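You operate a simulated robot arm through the tools that you are given. There is no shell and no other tool.

You run a simulated robot arm. Do the job below in one go: nothing can be reset, and whatever is moved stays where it is left.

## Task
Purge the tank B line empty and take the desk out of use.
Fine: to knob off again, white tag on the peg by the pipes, panel isolator off after the purge so that the displays show OFF.
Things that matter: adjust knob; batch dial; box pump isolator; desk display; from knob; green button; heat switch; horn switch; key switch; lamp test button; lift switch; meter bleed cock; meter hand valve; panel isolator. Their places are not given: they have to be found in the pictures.

The check looks at the end state, three seconds after you hand in, the way a careful person would. Anything else that was tipped, shoved, dropped, spilled or broken makes it a failure.

## Robot
A 7-joint arm with a three-finger gripper, fixed in place. Base frame: the origin is at the foot of the arm, x ahead of it, y to its left, z up; the work surface is at about z = 0.88. Units: m, degrees, N and s.
Its first joint turns from -166.0 to 166.0 degrees. Payload 2.69 kg.
The TCP is the grasp point between the finger pads, 0.03 m short of the fingertips. In the tool frame z runs along the fingers and y along their closing line. The gripper opens to 0.128 m. The gripper's body begins 0.117 m behind the TCP.
Orientation is that of the tool frame in the base frame, as a unit quaternion [w, x, y, z]. With the fingers straight down and closing along the base's y, the tool's x points along the base's -x, its y along +y and its z along -z.

## Interface
- The arm moves only by the tool step_arm. Its argument "increments" is a list of rows, each an object of numbers (a shift or turn left out is 0, a gripper value left out holds the last): "claw": the opening, from 0 (shut) to 1 (fully open); "x", "y", "z": the shift along the tool's x, y, z in m; "wx", "wy", "wz": the turn, a rotation vector about the tool's x, y, z in degrees. In form: [{"claw": .., "x": .., "y": .., "z": .., "wx": .., "wy": .., "wz": ..}, ...]. A call has 1 to 20 rows; each row is the pose to reach, as a shift and turn from the pose commanded when the call began, along the tool's axes at that moment. Rows are played at 5 a second. More than 0.05 m and 8.6 degrees between two rows, or a gripper value outside its range, and nothing of the call is played. Where a pose cannot be reached the arm comes as near as it can. A force on the tool above 90 N (or 10 N above the force at the start of the call, whichever is more), or a blocked arm, ends the call early, and 0.2 s more pass. Each finger halts on what it meets, pressing with about 25 N; the grip force reading is that of the motor and also rises with nothing between the fingers. The clock runs only during rows and for 0.2 s after the last one: add rows that repeat a pose to give the fingers time. It gives the time, the measured TCP pose, the force on the tool (base axes), the opening and the grip force at its end, in the units of the frame above (readings bear some noise), with the torque about the TCP (base axes, N m) and any sound that the robot's microphone picked up.
- Cameras (640 x 400 px; columns grow to the right, rows downward): "scene" is fixed at [0.0494, 0.6505, 1.8397]; the picture's right is [-0.56, -0.83, 0.00], its down [-0.48, 0.33, -0.81] and it looks along [0.67, -0.46, -0.58] (base axes); focal length 312 px, centre (320, 200). "wrist" rides on the gripper at [0.058, 0.054, -0.131] in the tool frame; the picture's right is [-0.68, 0.74, 0.00], its down [-0.62, -0.57, -0.55] and it looks along [-0.40, -0.37, 0.84] (tool axes); focal length 234 px, centre (320, 200).
- grab_frame(camera): a new picture of that camera. It takes no simulated time.
- move_column(by): slides the trunk up (or, below 0, down) by that many m; the arm rides with it, the base frame stays. It gives what a move gives, with no picture.
- locate(camera, pixels): for up to 12 pixels [column, row] of the newest picture of that camera ("zoom" is the newest enlarged one), the place [x, y, z] in the base frame of the surface seen there, good to about 0.003 m. It takes no simulated time.
- enlarge(camera, box): a new picture of the part [left, top, right, bottom] of that camera's present view, enlarged. It takes no simulated time.
- hand_in(): hands the job in; it is judged then, once.

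Leave the gripper open and the arm clear of the work at the hand-in unless told otherwise.

The tools are called after ">>>" as a command line: name --argument value ..., lists and objects as JSON in quotes. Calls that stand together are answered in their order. step_arm: Moves the arm, as the interface text tells. Its arguments: {"type":"object","properties":{"increments":{"type":"array"}},"required":["increments"]} The other tools are called the same way: move_column (by) slides the trunk up or down; grab_frame (camera) takes a picture; locate (camera, pixels) gives the place of the surface under pixels of a picture; enlarge (camera, box) takes an enlarged picture of a part of a camera's view; hand_in () hands the job in.

At the start:

```text
time: 0.0
tcp_pos: [0.5902, -0.0057, 1.5319]
tool_rot: [0.0, 0.0, 1.0, -0.001]
contact_force: [-0.8, -0.1, 0.3]
ft_torque: [-0.03, -0.01, -0.03]
finger_gap: 0.1278
grip_force: 0.1
trunk travel left (down, up): [-0.15, 0.2]
```

scene: 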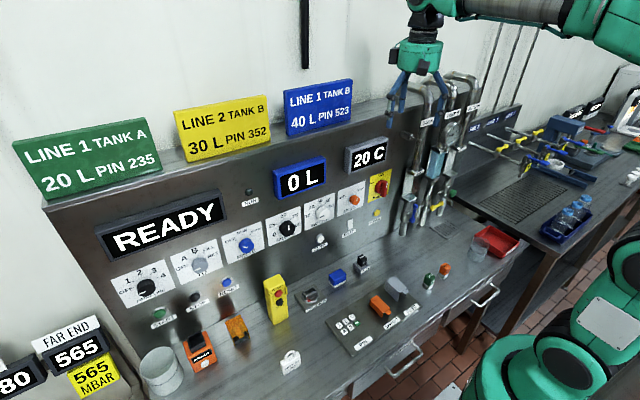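
wrist: 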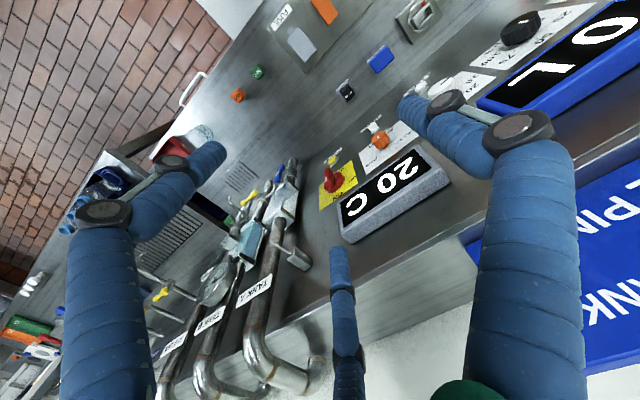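

The scene shows a desk with a panel, displays reading "READY", "0 L" and "20 C", and pipes to the right. I'll enlarge parts of the scene to read the labels before moving anything.

>>> enlarge --camera "scene" --box '[90, 180, 250, 280]'

>>> enlarge --camera "scene" --box '[220, 150, 400, 262]'

>>> enlarge --camera "scene" --box '[370, 60, 530, 260]'

>>> enlarge --camera "scene" --box '[130, 260, 310, 400]'

>>> enlarge --camera "scene" --box '[290, 230, 470, 370]'

>>> enlarge --camera "scene" --box '[460, 80, 640, 260]'

>>> enlarge --camera "scene" --box '[0, 300, 160, 400]'

```text
4.00 times, centred on (170, 230) of scene
```

zoom: 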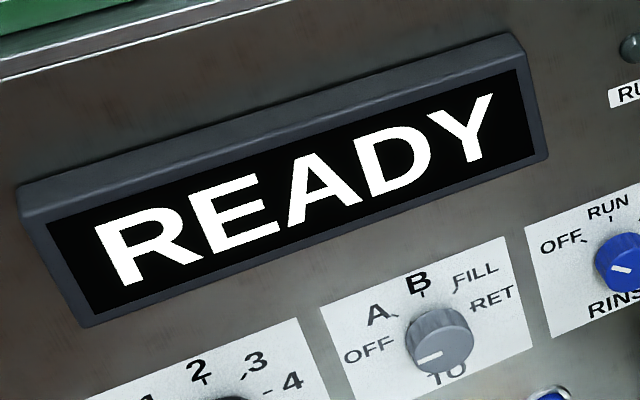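

```text
3.56 times, centred on (310, 206) of scene
```

zoom: 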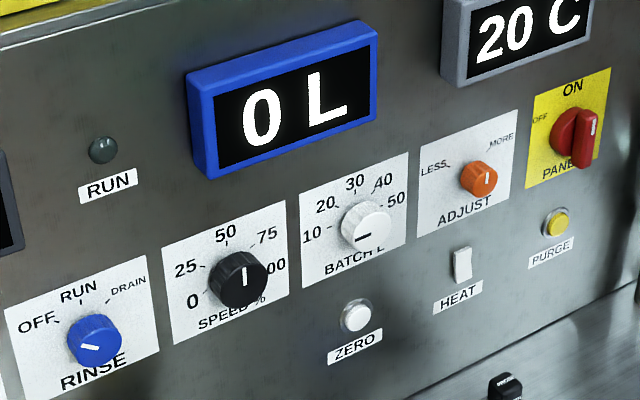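

```text
2.00 times, centred on (450, 160) of scene
```

zoom: 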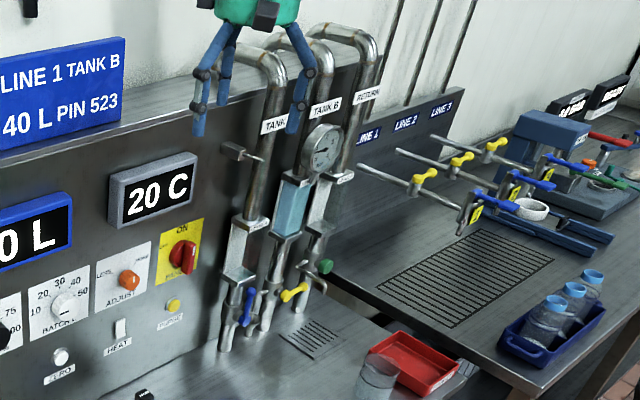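

```text
2.86 times, centred on (220, 330) of scene
```

zoom: 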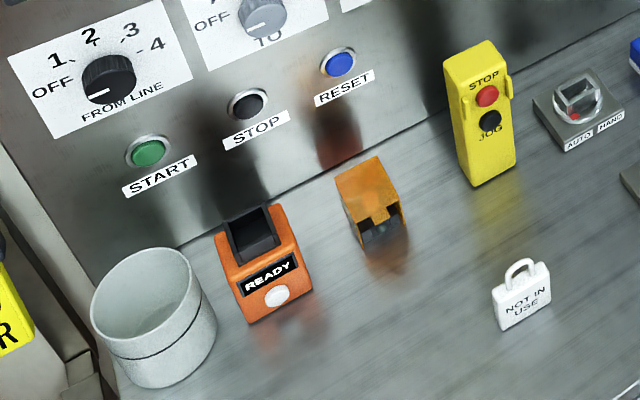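

```text
2.86 times, centred on (380, 300) of scene
```

zoom: 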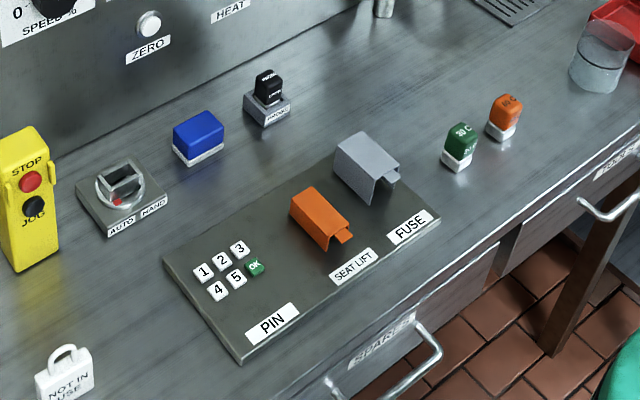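

```text
2.22 times, centred on (550, 170) of scene
```

zoom: 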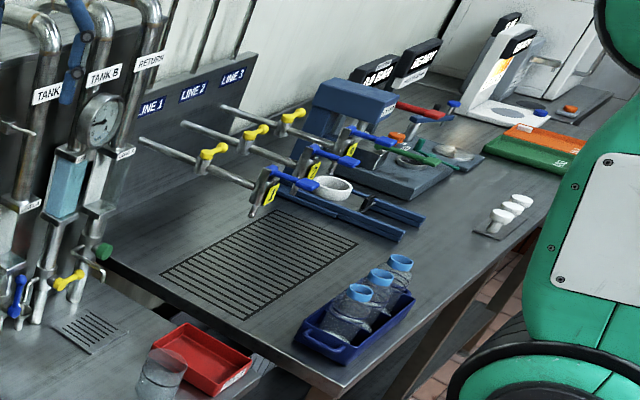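

```text
4.00 times, centred on (80, 350) of scene
```

zoom: 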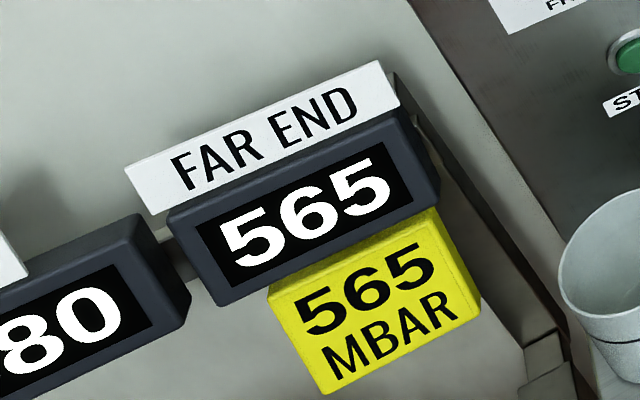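

The controls are mostly legible now: FROM LINE, TO, RINSE, PURGE, the PANEL isolator and the white NOT IN USE tag. Next I'll look closer at the pipes, the peg and the items on the desk.

>>> enlarge --camera "scene" --box '[380, 90, 480, 152]'

>>> enlarge --camera "scene" --box '[380, 140, 480, 240]'

>>> enlarge --camera "scene" --box '[330, 160, 400, 220]'

>>> enlarge --camera "scene" --box '[170, 310, 310, 390]'

>>> enlarge --camera "scene" --box '[290, 240, 390, 302]'

>>> enlarge --camera "wrist" --box '[150, 140, 350, 400]'

```text
6.40 times, centred on (430, 121) of scene
```

zoom: 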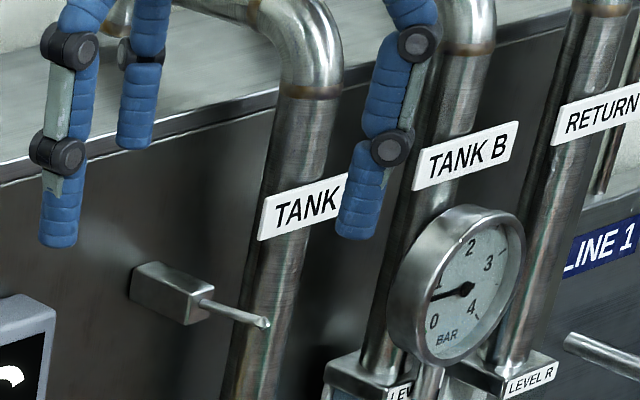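

```text
4.00 times, centred on (430, 190) of scene
```

zoom: 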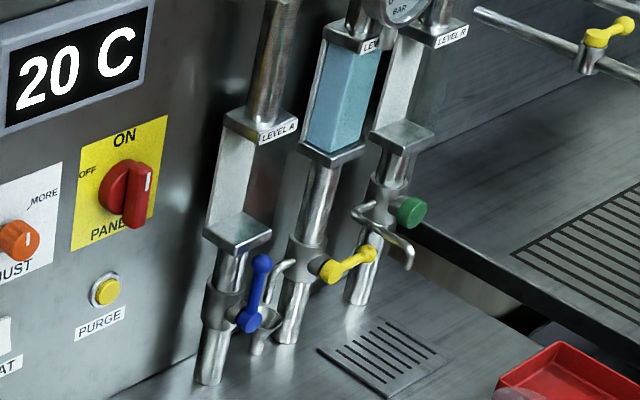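

```text
6.67 times, centred on (365, 190) of scene
```

zoom: 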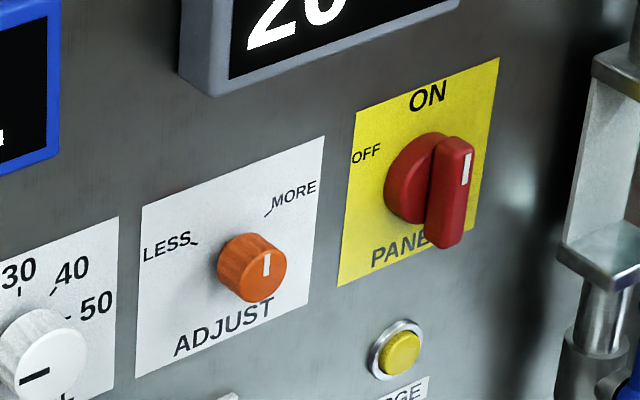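

```text
4.57 times, centred on (240, 350) of scene
```

zoom: 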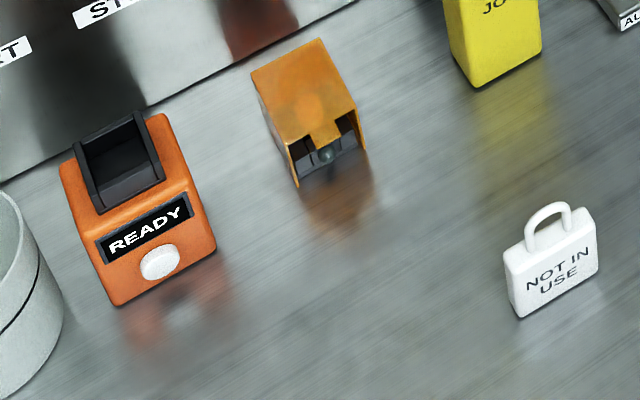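

```text
6.40 times, centred on (340, 271) of scene
```

zoom: 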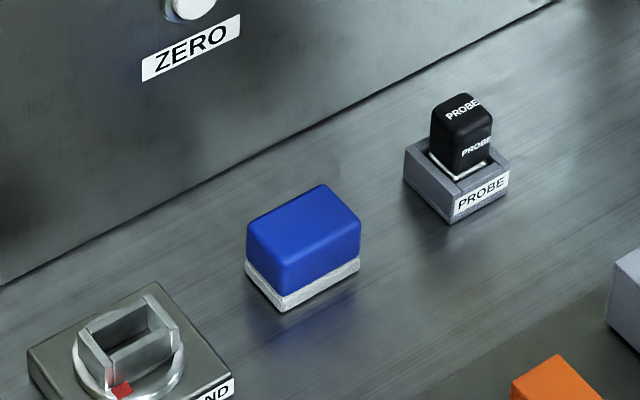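

```text
1.54 times, centred on (250, 270) of wrist
```

zoom: 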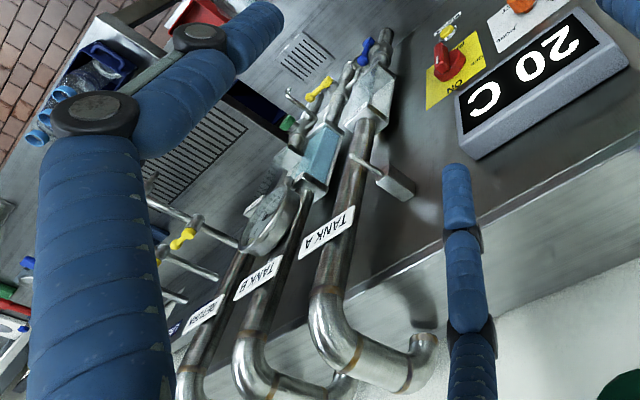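

The peg is the small steel pin beside the TANK A pipe, and the LEVEL B sight glass shows liquid. I'll take a fresh scene picture and locate the key items: the TO knob, the PURGE button, the isolator, the peg and the tag.

>>> grab_frame --camera "scene"

>>> locate --camera "scene" --pixels '[[200, 264], [182, 250], [376, 214], [381, 186], [385, 205], [405, 137], [420, 140], [421, 141], [291, 350], [291, 362], [145, 286], [300, 370]]'

>>> locate --camera "scene" --pixels '[[120, 296], [250, 245], [300, 245], [395, 185], [300, 160], [120, 190], [250, 300], [400, 260], [430, 165], [348, 228], [430, 270], [420, 220]]'

```text
taken
```

scene: 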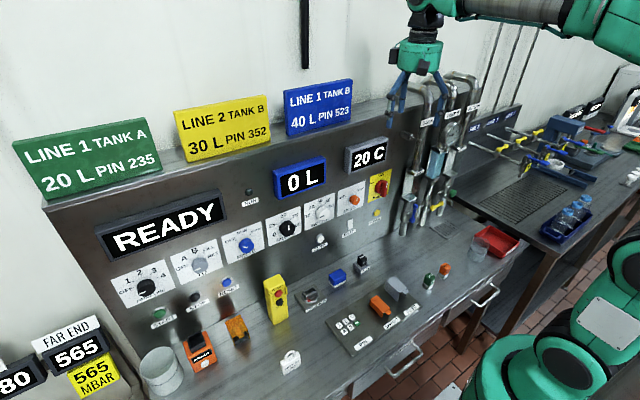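

```text
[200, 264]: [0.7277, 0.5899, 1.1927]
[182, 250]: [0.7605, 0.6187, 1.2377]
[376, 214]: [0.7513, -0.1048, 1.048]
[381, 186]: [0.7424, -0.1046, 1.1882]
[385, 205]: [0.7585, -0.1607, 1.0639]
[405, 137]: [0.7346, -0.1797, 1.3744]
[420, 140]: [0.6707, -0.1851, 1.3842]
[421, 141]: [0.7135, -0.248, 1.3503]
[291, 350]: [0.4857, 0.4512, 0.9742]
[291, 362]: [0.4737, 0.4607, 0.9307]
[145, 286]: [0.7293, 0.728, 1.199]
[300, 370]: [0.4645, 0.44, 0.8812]
```

```text
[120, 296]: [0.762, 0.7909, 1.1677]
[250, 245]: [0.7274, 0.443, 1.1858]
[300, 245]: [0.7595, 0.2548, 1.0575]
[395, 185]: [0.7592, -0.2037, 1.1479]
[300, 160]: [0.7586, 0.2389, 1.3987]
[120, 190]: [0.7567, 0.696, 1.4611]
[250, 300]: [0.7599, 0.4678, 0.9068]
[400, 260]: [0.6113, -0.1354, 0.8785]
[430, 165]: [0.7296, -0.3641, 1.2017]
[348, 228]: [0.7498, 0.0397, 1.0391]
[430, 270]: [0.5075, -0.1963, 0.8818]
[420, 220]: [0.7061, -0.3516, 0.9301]
```

The panel face is at x ≈ 0.76 with knobs at z ≈ 1.19, so I'll need the tool pointing along +x. I'll pitch it up from straight down in steps while backing off a little, then check the measured pose.

>>> step_arm --increments '[{"x": 0.02, "wy": -8}, {"x": 0.04, "wy": -16}, {"x": 0.06, "wy": -24}, {"x": 0.08, "wy": -32}, {"x": 0.1, "wy": -40}, {"x": 0.1, "wy": -45}]'

>>> grab_frame --camera "wrist"

>>> grab_frame --camera "scene"

```text
time: 1.4
tcp_pos: [0.4891, -0.0066, 1.534]
tool_rot: [0.385, 0.0, 0.923, 0.0]
contact_force: [-0.9, -0.5, -0.1]
ft_torque: [-0.01, -0.03, -0.05]
finger_gap: 0.1278
grip_force: 0.0
trunk travel left (down, up): [-0.15, 0.2]
```

```text
taken
```

wrist: 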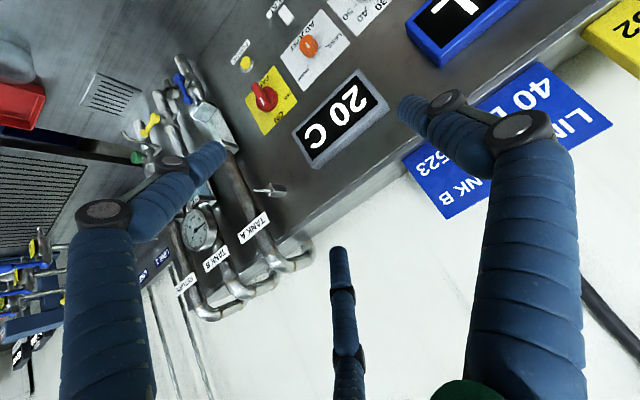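

```text
taken
```

scene: 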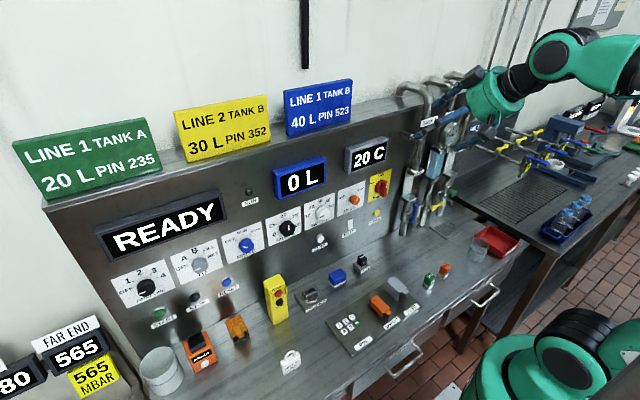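

The tool is now at 45° with no contact, and the wrist view shows the peg and the isolator. I'll finish the pitch to horizontal.

>>> step_arm --increments '[{"wy": -8}, {"wy": -16}, {"wy": -24}, {"wy": -32}, {"wy": -40}, {"wy": -45}, {"wy": -45}]'

>>> grab_frame --camera "wrist"

>>> grab_frame --camera "scene"

```text
time: 3.0
tcp_pos: [0.4943, -0.0049, 1.531]
tool_rot: [0.691, -0.002, 0.722, 0.002]
contact_force: [2.1, 0.7, -0.6]
ft_torque: [-0.01, -0.15, -0.03]
finger_gap: 0.1278
grip_force: 0.0
trunk travel left (down, up): [-0.15, 0.2]
```

```text
taken
```

wrist: 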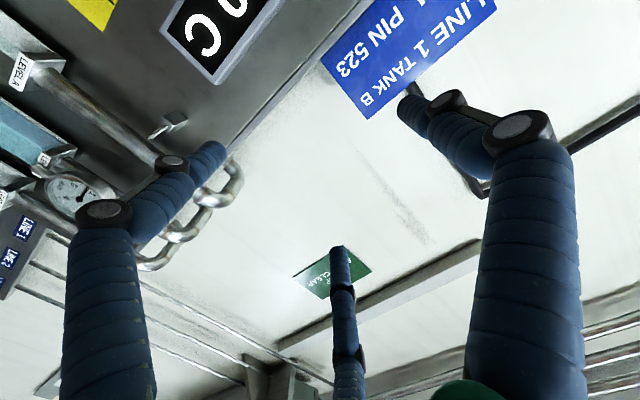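

```text
taken
```

scene: 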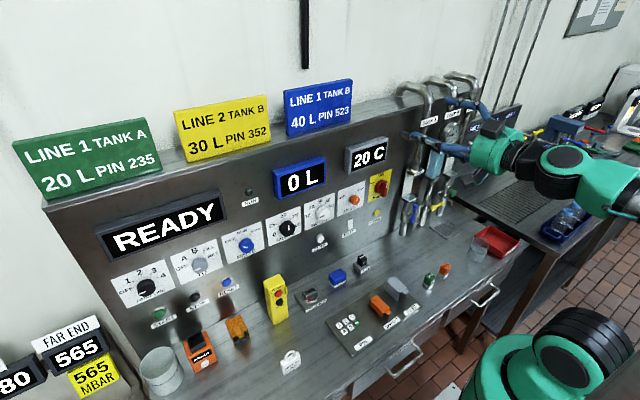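

Now the tool is close to horizontal. There's a green sign on the wall at wrist (335,275) and a notice board at scene (605,15), so I'll read both in case they bear on the purge.

>>> enlarge --camera "wrist" --box '[280, 240, 390, 310]'

>>> enlarge --camera "scene" --box '[550, 0, 640, 56]'

>>> enlarge --camera "wrist" --box '[0, 40, 260, 210]'

```text
5.71 times, centred on (335, 275) of wrist
```

zoom: 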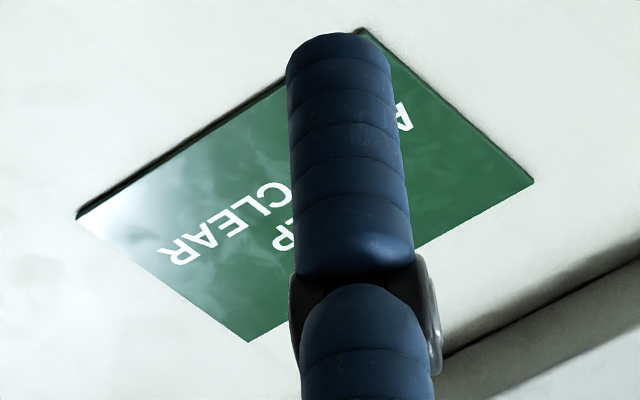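

```text
7.11 times, centred on (595, 28) of scene
```

zoom: 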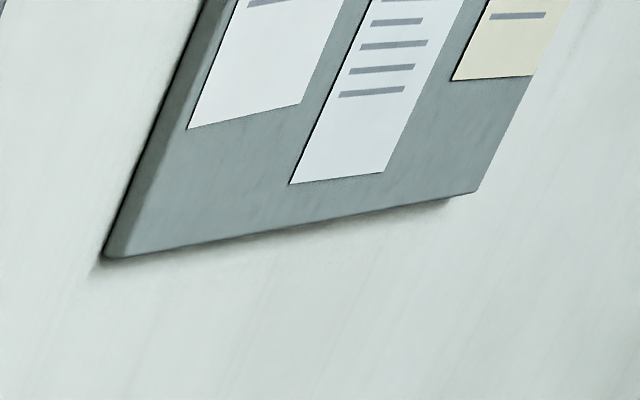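

```text
2.35 times, centred on (130, 125) of wrist
```

zoom: 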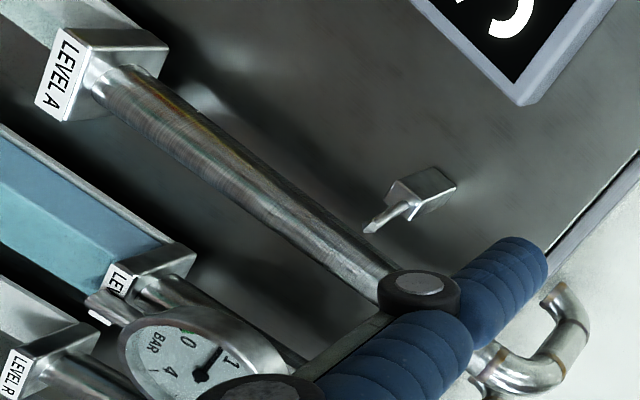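

That sign says KEEP CLEAR, and the board carries no readable text. I'll move along to stand in front of the TO knob (about y 0.59, z 1.20), staying back at x ≈ 0.49 so nothing is touched.

>>> step_arm --increments '[{"y": 0.037, "x": 0.02}, {"y": 0.074, "x": 0.04}, {"y": 0.111, "x": 0.06}, {"y": 0.148, "x": 0.08}, {"y": 0.185, "x": 0.1}, {"y": 0.222, "x": 0.12}, {"y": 0.259, "x": 0.14}, {"y": 0.296, "x": 0.16}, {"y": 0.333, "x": 0.18}, {"y": 0.37, "x": 0.2}, {"y": 0.407, "x": 0.22}, {"y": 0.444, "x": 0.24}, {"y": 0.481, "x": 0.26}, {"y": 0.518, "x": 0.28}, {"y": 0.555, "x": 0.3}, {"y": 0.59, "x": 0.32}, {"y": 0.59, "x": 0.33}]'

>>> grab_frame --camera "wrist"

>>> grab_frame --camera "scene"

```text
time: 6.6
tcp_pos: [0.4913, 0.5843, 1.2031]
tool_rot: [0.707, 0.0, 0.707, 0.0]
contact_force: [0.2, 1.0, -0.2]
ft_torque: [0.01, -0.06, -0.08]
finger_gap: 0.128
grip_force: 0.0
trunk travel left (down, up): [-0.15, 0.2]
```

```text
taken
```

wrist: 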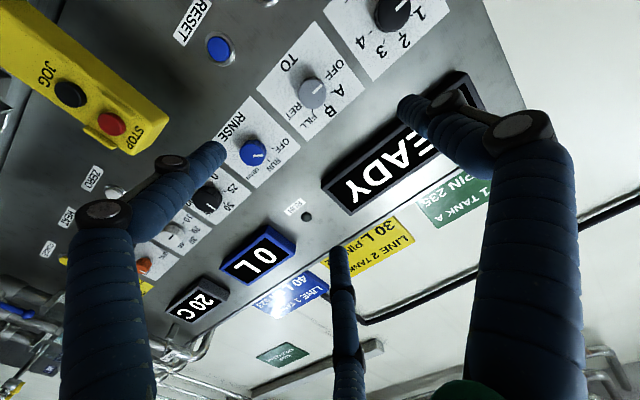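

```text
taken
```

scene: 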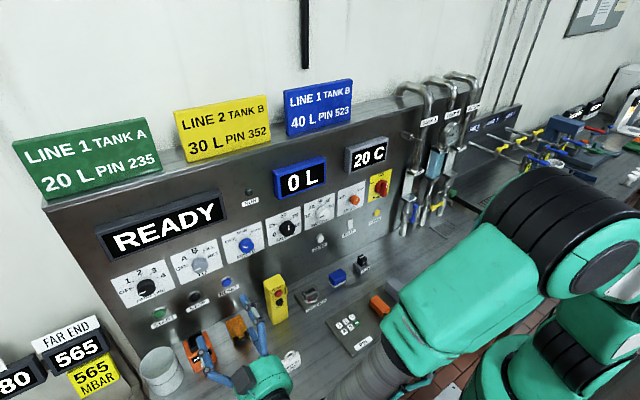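

The tool is exactly horizontal now and the TO knob is at wrist (312,92). I'll enlarge it to get its centre, pointer and tick directions.

>>> enlarge --camera "wrist" --box '[260, 40, 370, 140]'

>>> enlarge --camera "scene" --box '[165, 235, 230, 285]'

```text
4.00 times, centred on (315, 90) of wrist
```

zoom: 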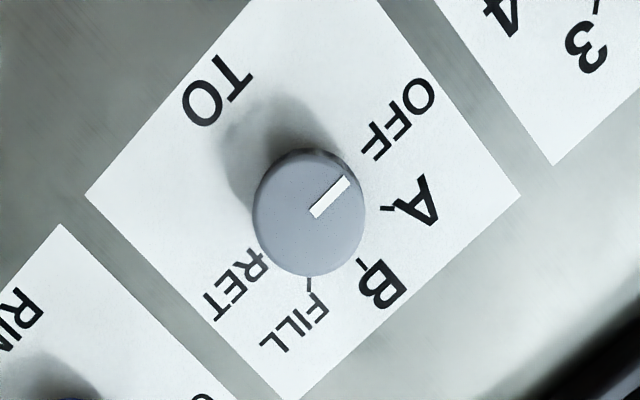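

```text
8.00 times, centred on (198, 260) of scene
```

zoom: 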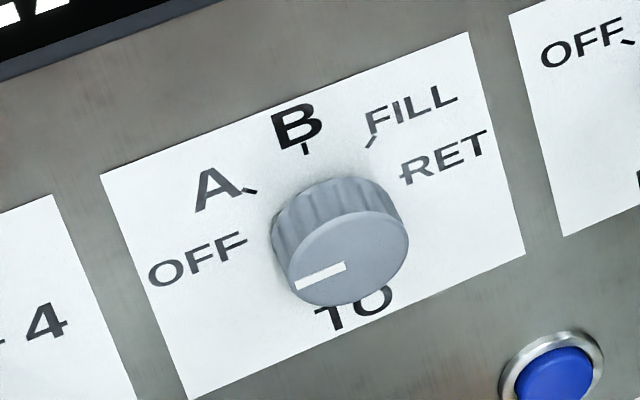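

I'll locate the plate corners, the tick marks and the knob face on this zoom of the scene camera.

>>> locate --camera "zoom" --pixels '[[102, 176], [470, 34], [524, 254], [188, 397], [250, 191], [305, 149], [370, 143], [242, 240], [345, 258], [300, 283], [338, 267], [405, 180]]'

```text
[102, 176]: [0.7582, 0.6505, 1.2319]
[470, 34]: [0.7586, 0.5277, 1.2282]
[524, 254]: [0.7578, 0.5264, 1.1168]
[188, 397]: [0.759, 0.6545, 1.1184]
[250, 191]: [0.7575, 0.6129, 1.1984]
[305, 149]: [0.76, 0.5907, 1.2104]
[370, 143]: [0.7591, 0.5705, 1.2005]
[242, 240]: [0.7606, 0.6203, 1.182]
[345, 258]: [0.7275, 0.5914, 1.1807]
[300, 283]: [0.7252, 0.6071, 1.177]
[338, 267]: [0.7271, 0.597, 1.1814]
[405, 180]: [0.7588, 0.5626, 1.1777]
```

The knob centre is about (y 0.591, z 1.181) with a radius of about 0.02, OFF points left and B straight up, so it needs 90° clockwise. I'll partly close the fingers in free air first to see how they look in the camera.

>>> step_arm --increments '[{"claw": 0.45, "x": 0.022, "y": 0.0067}, {"claw": 0.45, "x": 0.022, "y": 0.0067}, {"claw": 0.45, "x": 0.022, "y": 0.0067}, {"claw": 0.45, "x": 0.022, "y": 0.0067}]'

>>> grab_frame --camera "wrist"

>>> grab_frame --camera "scene"

```text
time: 7.6
tcp_pos: [0.4918, 0.5904, 1.1805]
tool_rot: [0.708, 0.0, 0.707, 0.001]
contact_force: [-0.7, 0.5, -0.2]
ft_torque: [0.02, 0.01, 0.01]
finger_gap: 0.0574
grip_force: 0.0
trunk travel left (down, up): [-0.15, 0.2]
```

```text
taken
```

wrist: 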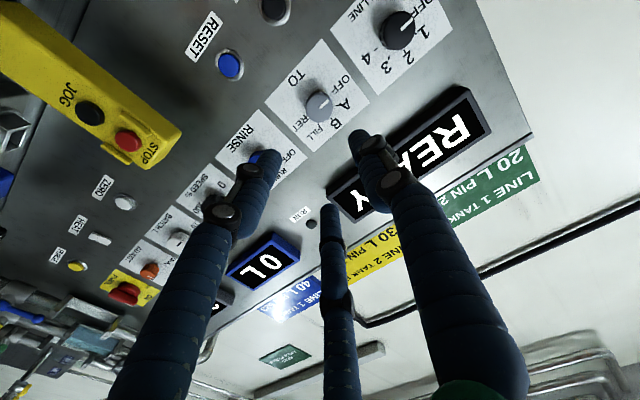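

```text
taken
```

scene: 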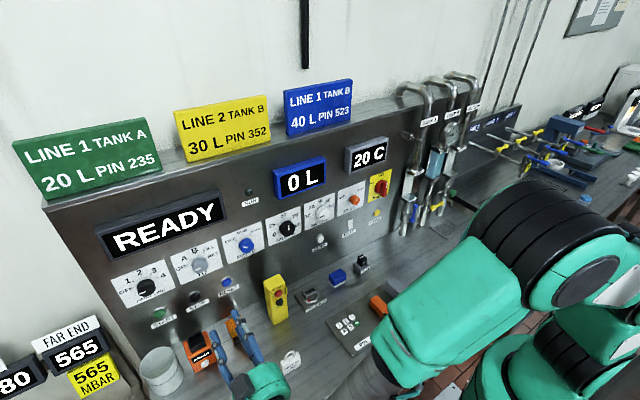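

With a gap of 0.057 the fingers clear the 0.04 knob, and the pose is lined up on it. I'll advance straight in along +x until the pads surround the knob, with the tips just short of the panel.

>>> step_arm --increments '[{"z": 0.045}, {"z": 0.09}, {"z": 0.135}, {"z": 0.17}, {"z": 0.19}, {"z": 0.21}, {"z": 0.222}, {"z": 0.225}]'

>>> grab_frame --camera "wrist"

>>> enlarge --camera "scene" --box '[140, 220, 270, 310]'

```text
time: 9.4
tcp_pos: [0.7161, 0.5912, 1.1812]
tool_rot: [0.707, 0.0, 0.707, 0.001]
contact_force: [-0.4, -0.7, -0.3]
ft_torque: [0.03, -0.01, -0.02]
finger_gap: 0.0575
grip_force: 0.0
trunk travel left (down, up): [-0.15, 0.2]
```

```text
taken
```

wrist: 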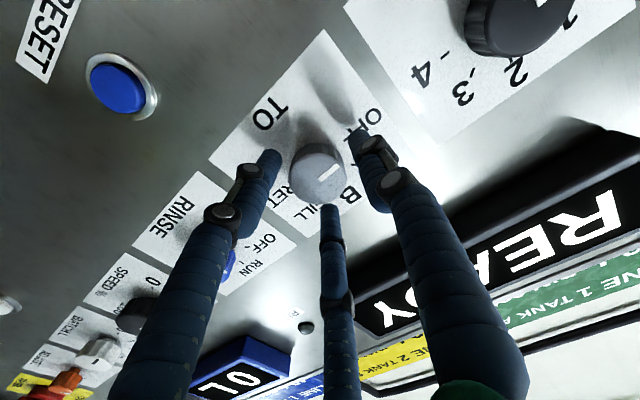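

```text
4.44 times, centred on (205, 265) of scene
```

zoom: 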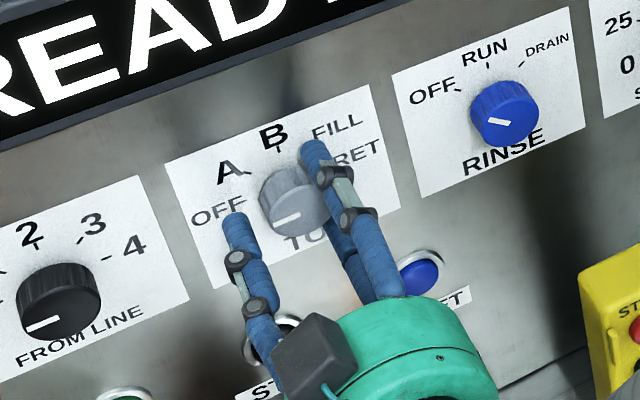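

Knob at wrist (318,172) sits between the fingers, no contact yet. I'll close on it and read the gap.

>>> step_arm --increments '[{"claw": 0.25}, {"claw": 0.25}, {"claw": 0.25}, {"claw": 0.25}]'

>>> grab_frame --camera "wrist"

```text
time: 10.4
tcp_pos: [0.7165, 0.5895, 1.1807]
tool_rot: [0.707, 0.0, 0.707, 0.0]
contact_force: [-0.1, -9.1, -9.0]
ft_torque: [-0.04, 0.15, -0.4]
finger_gap: 0.042
grip_force: 7.3
trunk travel left (down, up): [-0.15, 0.2]
```

```text
taken
```

wrist: 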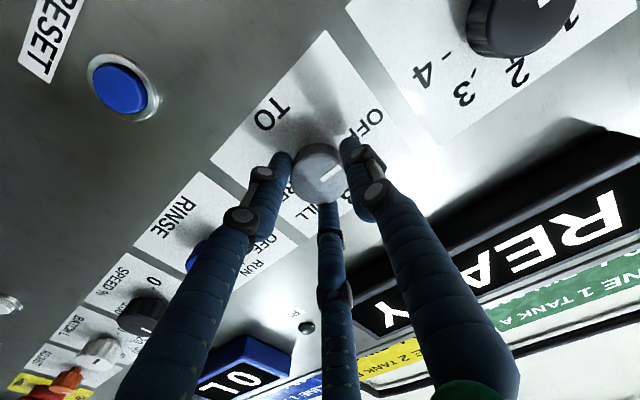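

The gap stopped at 0.042 on the knob, with a small side force to -y and -z, so I'm about 1.5 mm off. I'll recentre slightly, tighten and turn clockwise (+wz) in 8° rows to 90°.

>>> step_arm --increments '[{"claw": 0.1, "y": -0.0015}, {"claw": 0.1, "y": -0.0015, "wz": 8}, {"y": -0.0015, "wz": 16}, {"y": -0.0015, "wz": 24}, {"y": -0.0015, "wz": 32}, {"y": -0.0015, "wz": 40}, {"y": -0.0015, "wz": 48}, {"y": -0.0015, "wz": 56}, {"y": -0.0015, "wz": 64}, {"y": -0.0015, "wz": 72}, {"y": -0.0015, "wz": 80}, {"y": -0.0015, "wz": 86}, {"y": -0.0015, "wz": 90}, {"y": -0.0015, "wz": 90}]'

>>> grab_frame --camera "wrist"

>>> enlarge --camera "scene" --box '[140, 220, 270, 310]'

```text
time: 13.4
tcp_pos: [0.7165, 0.5899, 1.1803]
tool_rot: [0.5, 0.5, 0.501, 0.499]
contact_force: [-12.3, -2.0, -21.1]
ft_torque: [-0.04, 0.68, -0.12]
finger_gap: 0.0405
grip_force: 45.4
trunk travel left (down, up): [-0.15, 0.2]
```

```text
taken
```

wrist: 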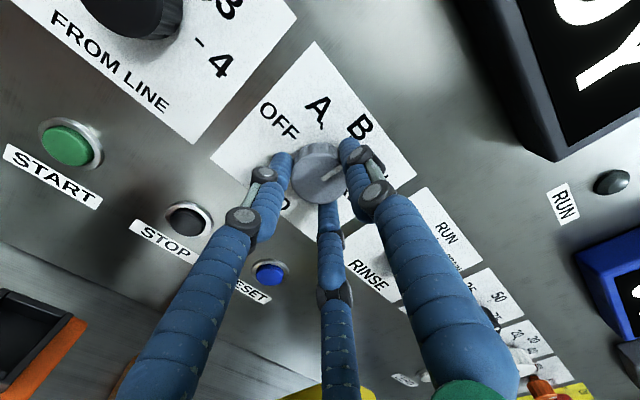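

```text
4.44 times, centred on (205, 265) of scene
```

zoom: 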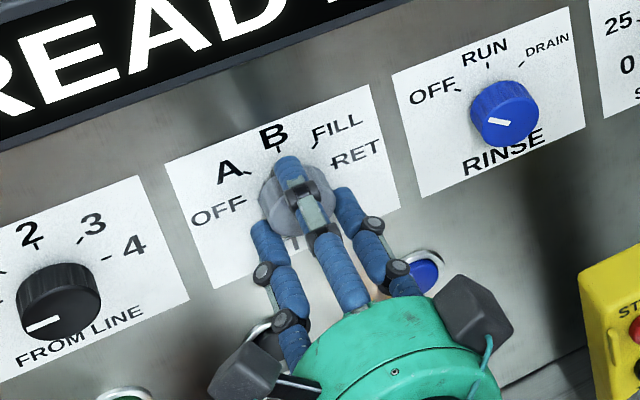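

The wrist turned the full 90° with the knob, and its pointer now faces B. I'll open, let the force relax, and back straight out to check the pointer.

>>> step_arm --increments '[{"claw": 0.5}, {"claw": 0.5}, {"claw": 0.5, "z": -0.03}, {"claw": 0.5, "z": -0.07}, {"claw": 0.5, "z": -0.11}, {"claw": 0.5, "z": -0.15}, {"claw": 0.5, "z": -0.15}]'

>>> grab_frame --camera "wrist"

>>> grab_frame --camera "scene"

>>> enlarge --camera "scene" --box '[140, 220, 270, 310]'

```text
time: 15.0
tcp_pos: [0.564, 0.5899, 1.1823]
tool_rot: [0.5, 0.5, 0.5, 0.5]
contact_force: [-0.7, 0.1, 0.7]
ft_torque: [0.03, 0.06, 0.02]
finger_gap: 0.0638
grip_force: 0.0
trunk travel left (down, up): [-0.15, 0.2]
```

```text
taken
```

wrist: 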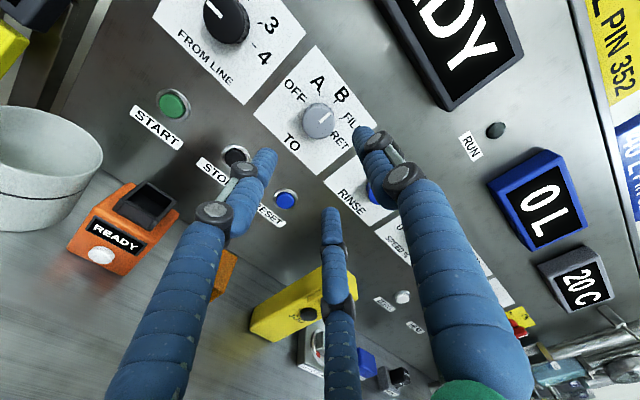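

```text
taken
```

scene: 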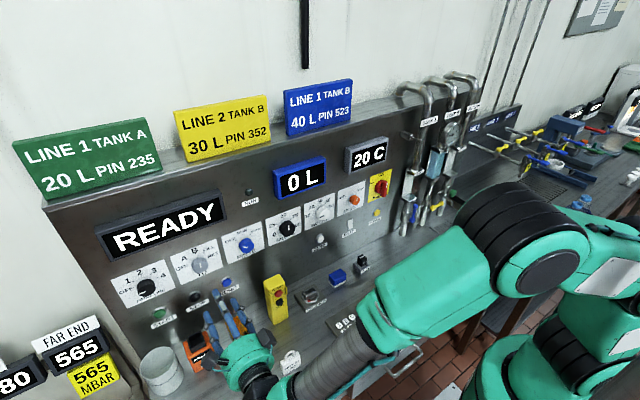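

```text
4.44 times, centred on (205, 265) of scene
```

zoom: 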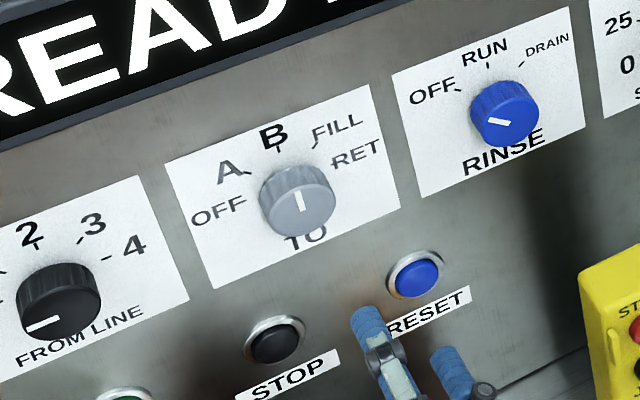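

TO is now on B and the others are unchanged. Next I'll find the PURGE button centre, and look at the isolator and the level glass before pressing.

>>> enlarge --camera "scene" --box '[340, 165, 410, 235]'

```text
5.71 times, centred on (375, 200) of scene
```

zoom: 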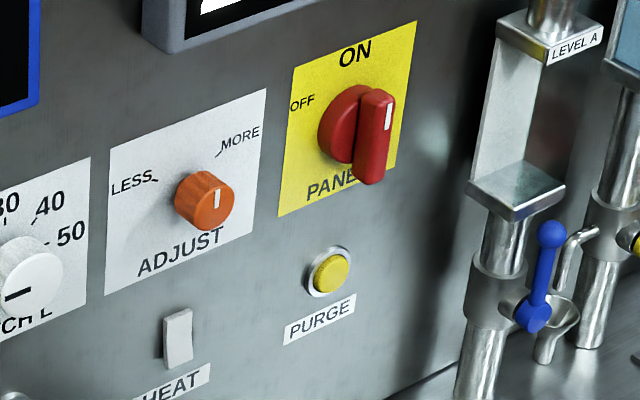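

The yellow PURGE button is at zoom (332,273). I'll locate it, its rim and the isolator's handle and labels.

>>> locate --camera "zoom" --pixels '[[333, 273], [326, 278], [340, 268], [333, 247], [309, 288], [388, 116], [374, 150], [343, 125], [296, 68], [416, 22], [280, 216], [404, 166]]'

>>> locate --camera "scene" --pixels '[[270, 280], [268, 290], [280, 291], [280, 320], [437, 160], [436, 175], [366, 150], [350, 172], [338, 268], [362, 256]]'

```text
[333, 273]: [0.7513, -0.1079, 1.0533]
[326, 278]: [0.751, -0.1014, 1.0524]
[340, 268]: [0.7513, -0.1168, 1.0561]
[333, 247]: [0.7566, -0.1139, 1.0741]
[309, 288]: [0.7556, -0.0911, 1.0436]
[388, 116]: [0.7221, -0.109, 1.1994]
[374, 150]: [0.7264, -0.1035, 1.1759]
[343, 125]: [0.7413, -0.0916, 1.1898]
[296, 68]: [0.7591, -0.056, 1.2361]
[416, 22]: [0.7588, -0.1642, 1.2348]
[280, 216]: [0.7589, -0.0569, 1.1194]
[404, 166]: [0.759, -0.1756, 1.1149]
```

```text
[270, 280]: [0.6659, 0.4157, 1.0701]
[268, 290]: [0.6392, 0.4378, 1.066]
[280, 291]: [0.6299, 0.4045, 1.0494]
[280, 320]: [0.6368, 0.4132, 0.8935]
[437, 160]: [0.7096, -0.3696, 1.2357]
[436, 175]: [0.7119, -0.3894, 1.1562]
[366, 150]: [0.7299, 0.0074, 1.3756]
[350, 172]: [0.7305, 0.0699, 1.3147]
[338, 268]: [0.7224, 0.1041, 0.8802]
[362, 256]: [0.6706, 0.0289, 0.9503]
```

The PURGE face is at (0.751, -0.109, 1.054), and the yellow pendant tops out at z 1.07 near x 0.63 to 0.67. I'll travel across at x ≈ 0.51 to keep clear of it, closing the fingers on the way.

>>> step_arm --increments '[{"claw": 0, "x": -0.02, "z": -0.03}, {"x": -0.05, "z": -0.05}, {"x": -0.095, "z": -0.05, "y": -0.005}, {"x": -0.14, "z": -0.05, "y": -0.01}, {"x": -0.185, "z": -0.05, "y": -0.015}, {"x": -0.23, "z": -0.05, "y": -0.02}, {"x": -0.275, "z": -0.05, "y": -0.03}, {"x": -0.32, "z": -0.05, "y": -0.04}, {"x": -0.365, "z": -0.05, "y": -0.05}, {"x": -0.41, "z": -0.05, "y": -0.06}, {"x": -0.455, "z": -0.05, "y": -0.07}, {"x": -0.5, "z": -0.05, "y": -0.08}, {"x": -0.545, "z": -0.05, "y": -0.09}, {"x": -0.59, "z": -0.05, "y": -0.1}, {"x": -0.635, "z": -0.05, "y": -0.11}, {"x": -0.675, "z": -0.05, "y": -0.12}, {"x": -0.6985, "z": -0.05, "y": -0.127}, {"x": -0.6985, "z": -0.05, "y": -0.127}]'

>>> grab_frame --camera "wrist"

>>> grab_frame --camera "scene"

```text
time: 18.8
tcp_pos: [0.5145, -0.1096, 1.0545]
tool_rot: [0.5, 0.5, 0.5, 0.5]
contact_force: [-0.1, -0.2, -0.7]
ft_torque: [-0.01, -0.01, 0.03]
finger_gap: 0.0021
grip_force: 24.8
trunk travel left (down, up): [-0.15, 0.2]
```

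```text
taken
```

wrist: 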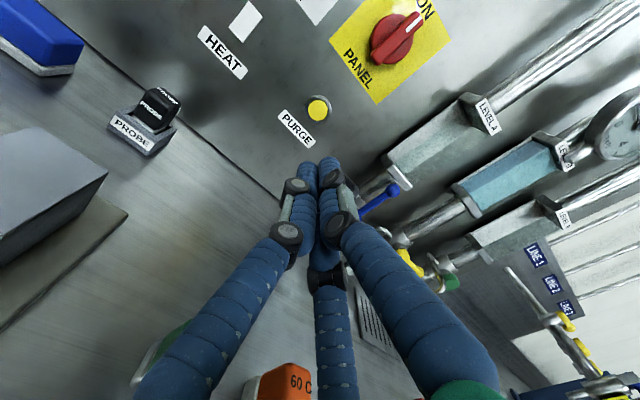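

```text
taken
```

scene: 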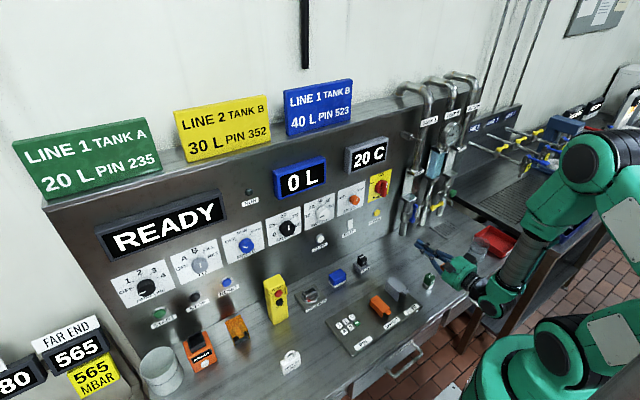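

Fingers closed, aligned in front of PURGE (wrist (318,108)). Let me record the LEVEL B glass before pressing.

>>> enlarge --camera "wrist" --box '[420, 80, 640, 240]'

```text
2.50 times, centred on (530, 160) of wrist
```

zoom: 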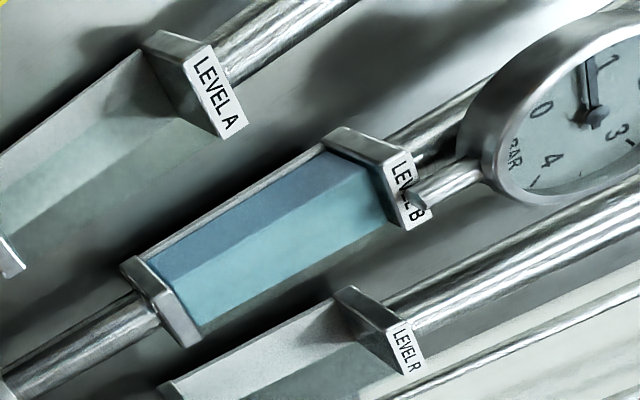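

LEVEL B is full of blue liquid at the start. I'll press PURGE now: advance until the fingertip meets the button, then hold and listen.

>>> step_arm --increments '[{"z": 0.045}, {"z": 0.09}, {"z": 0.135}, {"z": 0.18}, {"z": 0.198}, {"z": 0.205}, {"z": 0.21}, {"z": 0.213}, {"z": 0.213}]'

>>> grab_frame --camera "wrist"

>>> grab_frame --camera "scene"

```text
time: 20.8
tcp_pos: [0.728, -0.1098, 1.0548]
tool_rot: [0.501, 0.5, 0.499, 0.499]
contact_force: [-4.5, -0.3, -1.4]
ft_torque: [0.03, 0.07, -0.02]
finger_gap: 0.0061
grip_force: 31.3
trunk travel left (down, up): [-0.15, 0.2]
heard: click
```

```text
taken
```

wrist: 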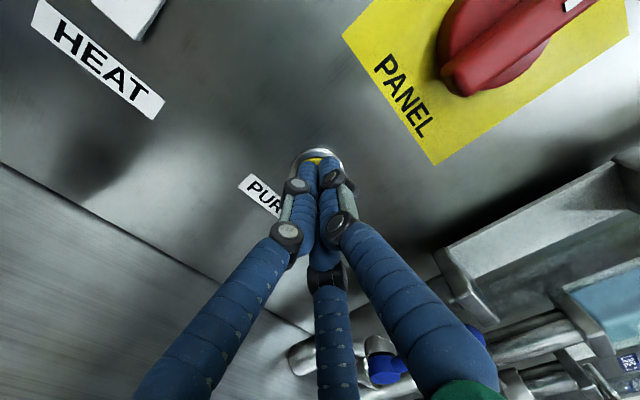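

```text
taken
```

scene: 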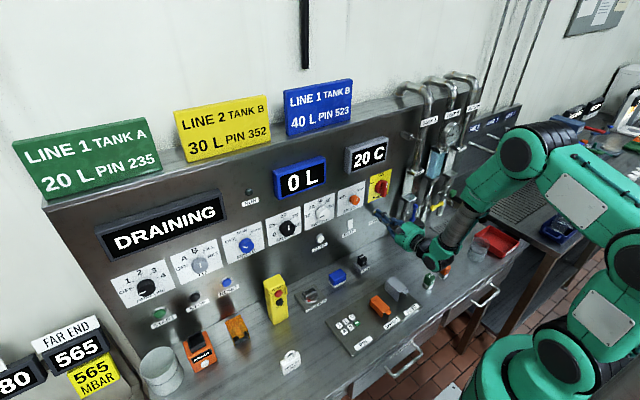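

A click sounded and the desk display reads DRAINING. I'll hold the button in for a few seconds and watch the display and the level glass.

>>> step_arm --increments '[{"z": 0}, {"z": 0}, {"z": 0}, {"z": 0}, {"z": 0}, {"z": 0}, {"z": 0}, {"z": 0}, {"z": 0}, {"z": 0}]'

>>> grab_frame --camera "scene"

>>> enlarge --camera "scene" --box '[390, 90, 490, 240]'

```text
time: 23.0
tcp_pos: [0.7291, -0.109, 1.0539]
tool_rot: [0.5, 0.5, 0.5, 0.5]
contact_force: [-4.6, 1.0, 0.1]
ft_torque: [-0.01, 0.02, -0.01]
finger_gap: 0.0059
grip_force: 31.0
trunk travel left (down, up): [-0.15, 0.2]
```

```text
taken
```

scene: 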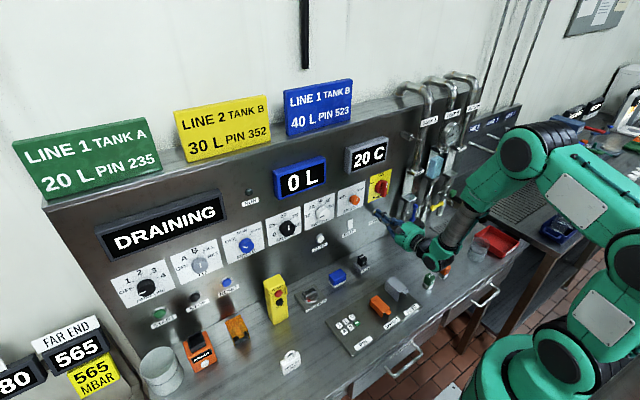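

```text
2.67 times, centred on (440, 165) of scene
```

zoom: 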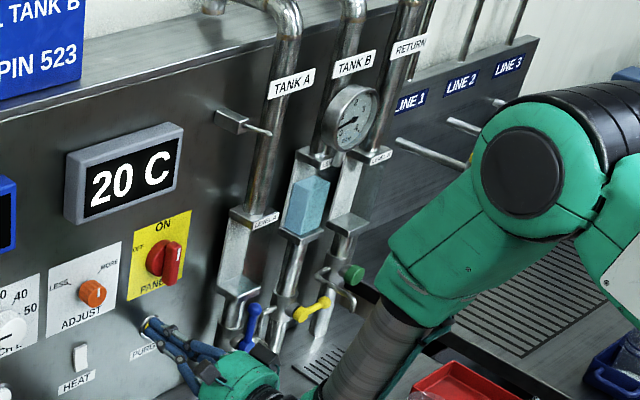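

LEVEL B has dropped by roughly a quarter, so the line is draining. I'll keep holding.

>>> step_arm --increments '[{"z": 0}, {"z": 0}, {"z": 0}, {"z": 0}, {"z": 0}, {"z": 0}, {"z": 0}, {"z": 0}, {"z": 0}, {"z": 0}, {"z": 0}, {"z": 0}, {"z": 0}, {"z": 0}, {"z": 0}, {"z": 0}, {"z": 0}, {"z": 0}, {"z": 0}, {"z": 0}]'

>>> enlarge --camera "scene" --box '[390, 90, 490, 240]'

>>> grab_frame --camera "scene"

```text
time: 27.2
tcp_pos: [0.7291, -0.1089, 1.0541]
tool_rot: [0.5, 0.5, 0.5, 0.5]
contact_force: [-4.9, 0.6, -0.5]
ft_torque: [-0.02, 0.06, 0.01]
finger_gap: 0.0062
grip_force: 31.7
trunk travel left (down, up): [-0.15, 0.2]
```

```text
2.67 times, centred on (440, 165) of scene
```

zoom: 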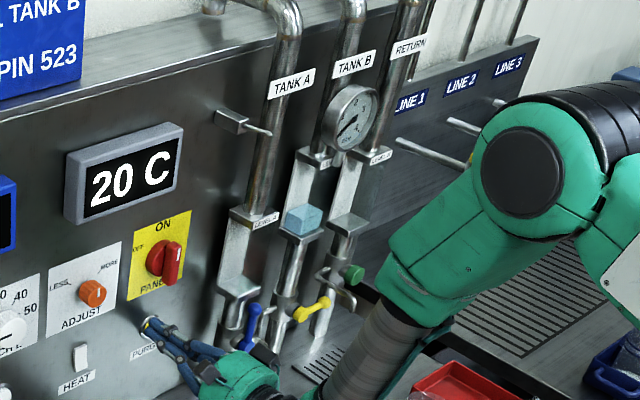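

```text
taken
```

scene: 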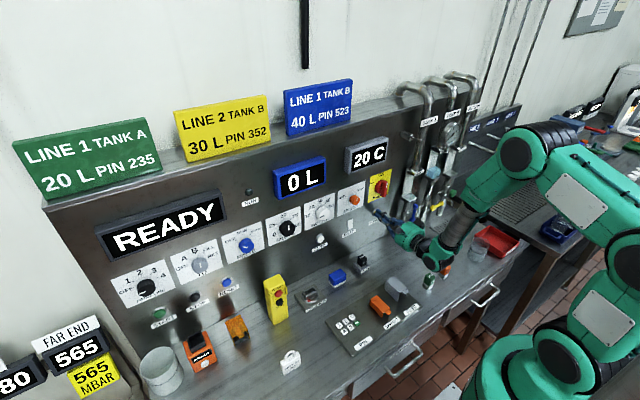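

The display went back to READY with the button still held, and LEVEL B is at about a quarter. It seems one press gives a fixed drain, so I'll release and check whether the level is still moving.

>>> step_arm --increments '[{"z": -0.01}, {"z": -0.025}, {"z": -0.025}, {"z": -0.025}, {"z": -0.025}]'

>>> enlarge --camera "scene" --box '[390, 90, 490, 240]'

>>> grab_frame --camera "scene"

```text
time: 28.4
tcp_pos: [0.7048, -0.1101, 1.053]
tool_rot: [0.5, 0.499, 0.501, 0.5]
contact_force: [0.7, -0.8, 0.5]
ft_torque: [-0.03, -0.03, -0.01]
finger_gap: 0.0018
grip_force: 31.7
trunk travel left (down, up): [-0.15, 0.2]
```

```text
2.67 times, centred on (440, 165) of scene
```

zoom: 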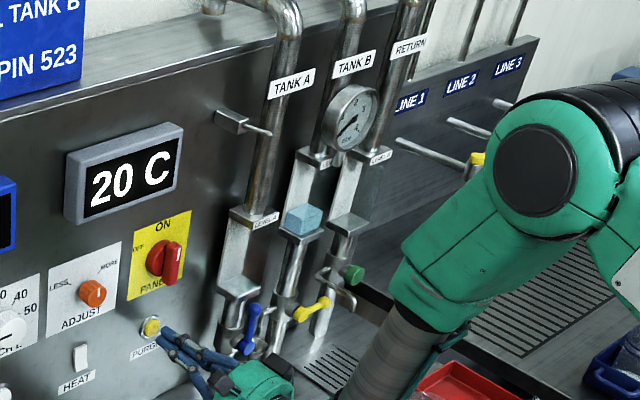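

```text
taken
```

scene: 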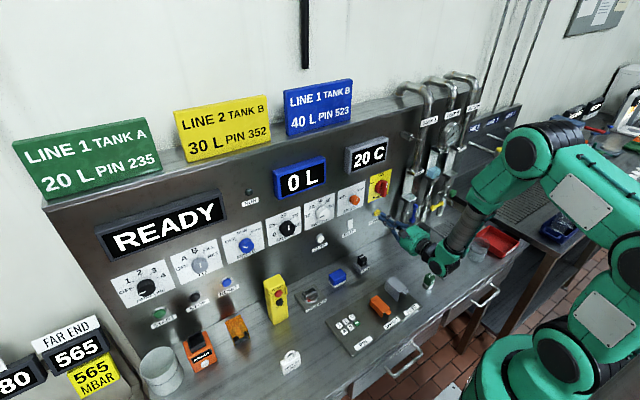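

The level is steady at about a quarter with READY showing, so the line isn't empty. I'll press PURGE a second time.

>>> step_arm --increments '[{"z": 0.015}, {"z": 0.021}, {"z": 0.025}, {"z": 0.025}, {"z": 0.025}]'

>>> enlarge --camera "scene" --box '[390, 90, 490, 240]'

>>> grab_frame --camera "scene"

```text
time: 29.6
tcp_pos: [0.729, -0.1109, 1.0533]
tool_rot: [0.5, 0.5, 0.5, 0.5]
contact_force: [-4.6, -0.2, -2.0]
ft_torque: [0.0, 0.04, -0.04]
finger_gap: 0.0059
grip_force: 31.5
trunk travel left (down, up): [-0.15, 0.2]
heard: click
```

```text
2.67 times, centred on (440, 165) of scene
```

zoom: 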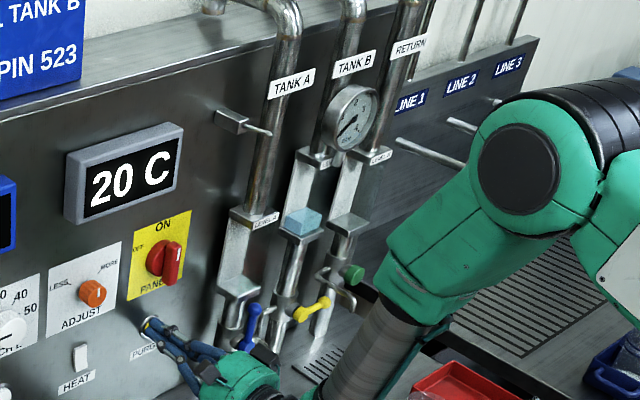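

```text
taken
```

scene: 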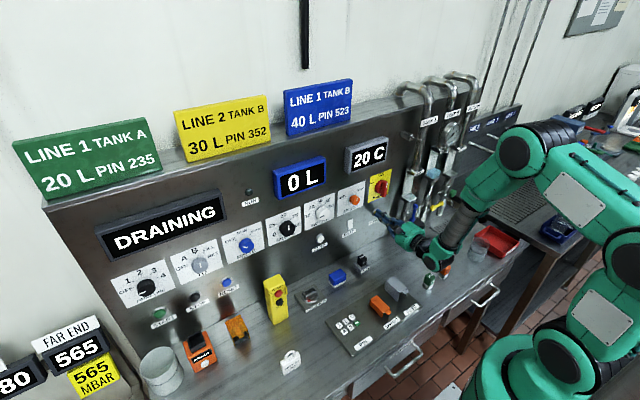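

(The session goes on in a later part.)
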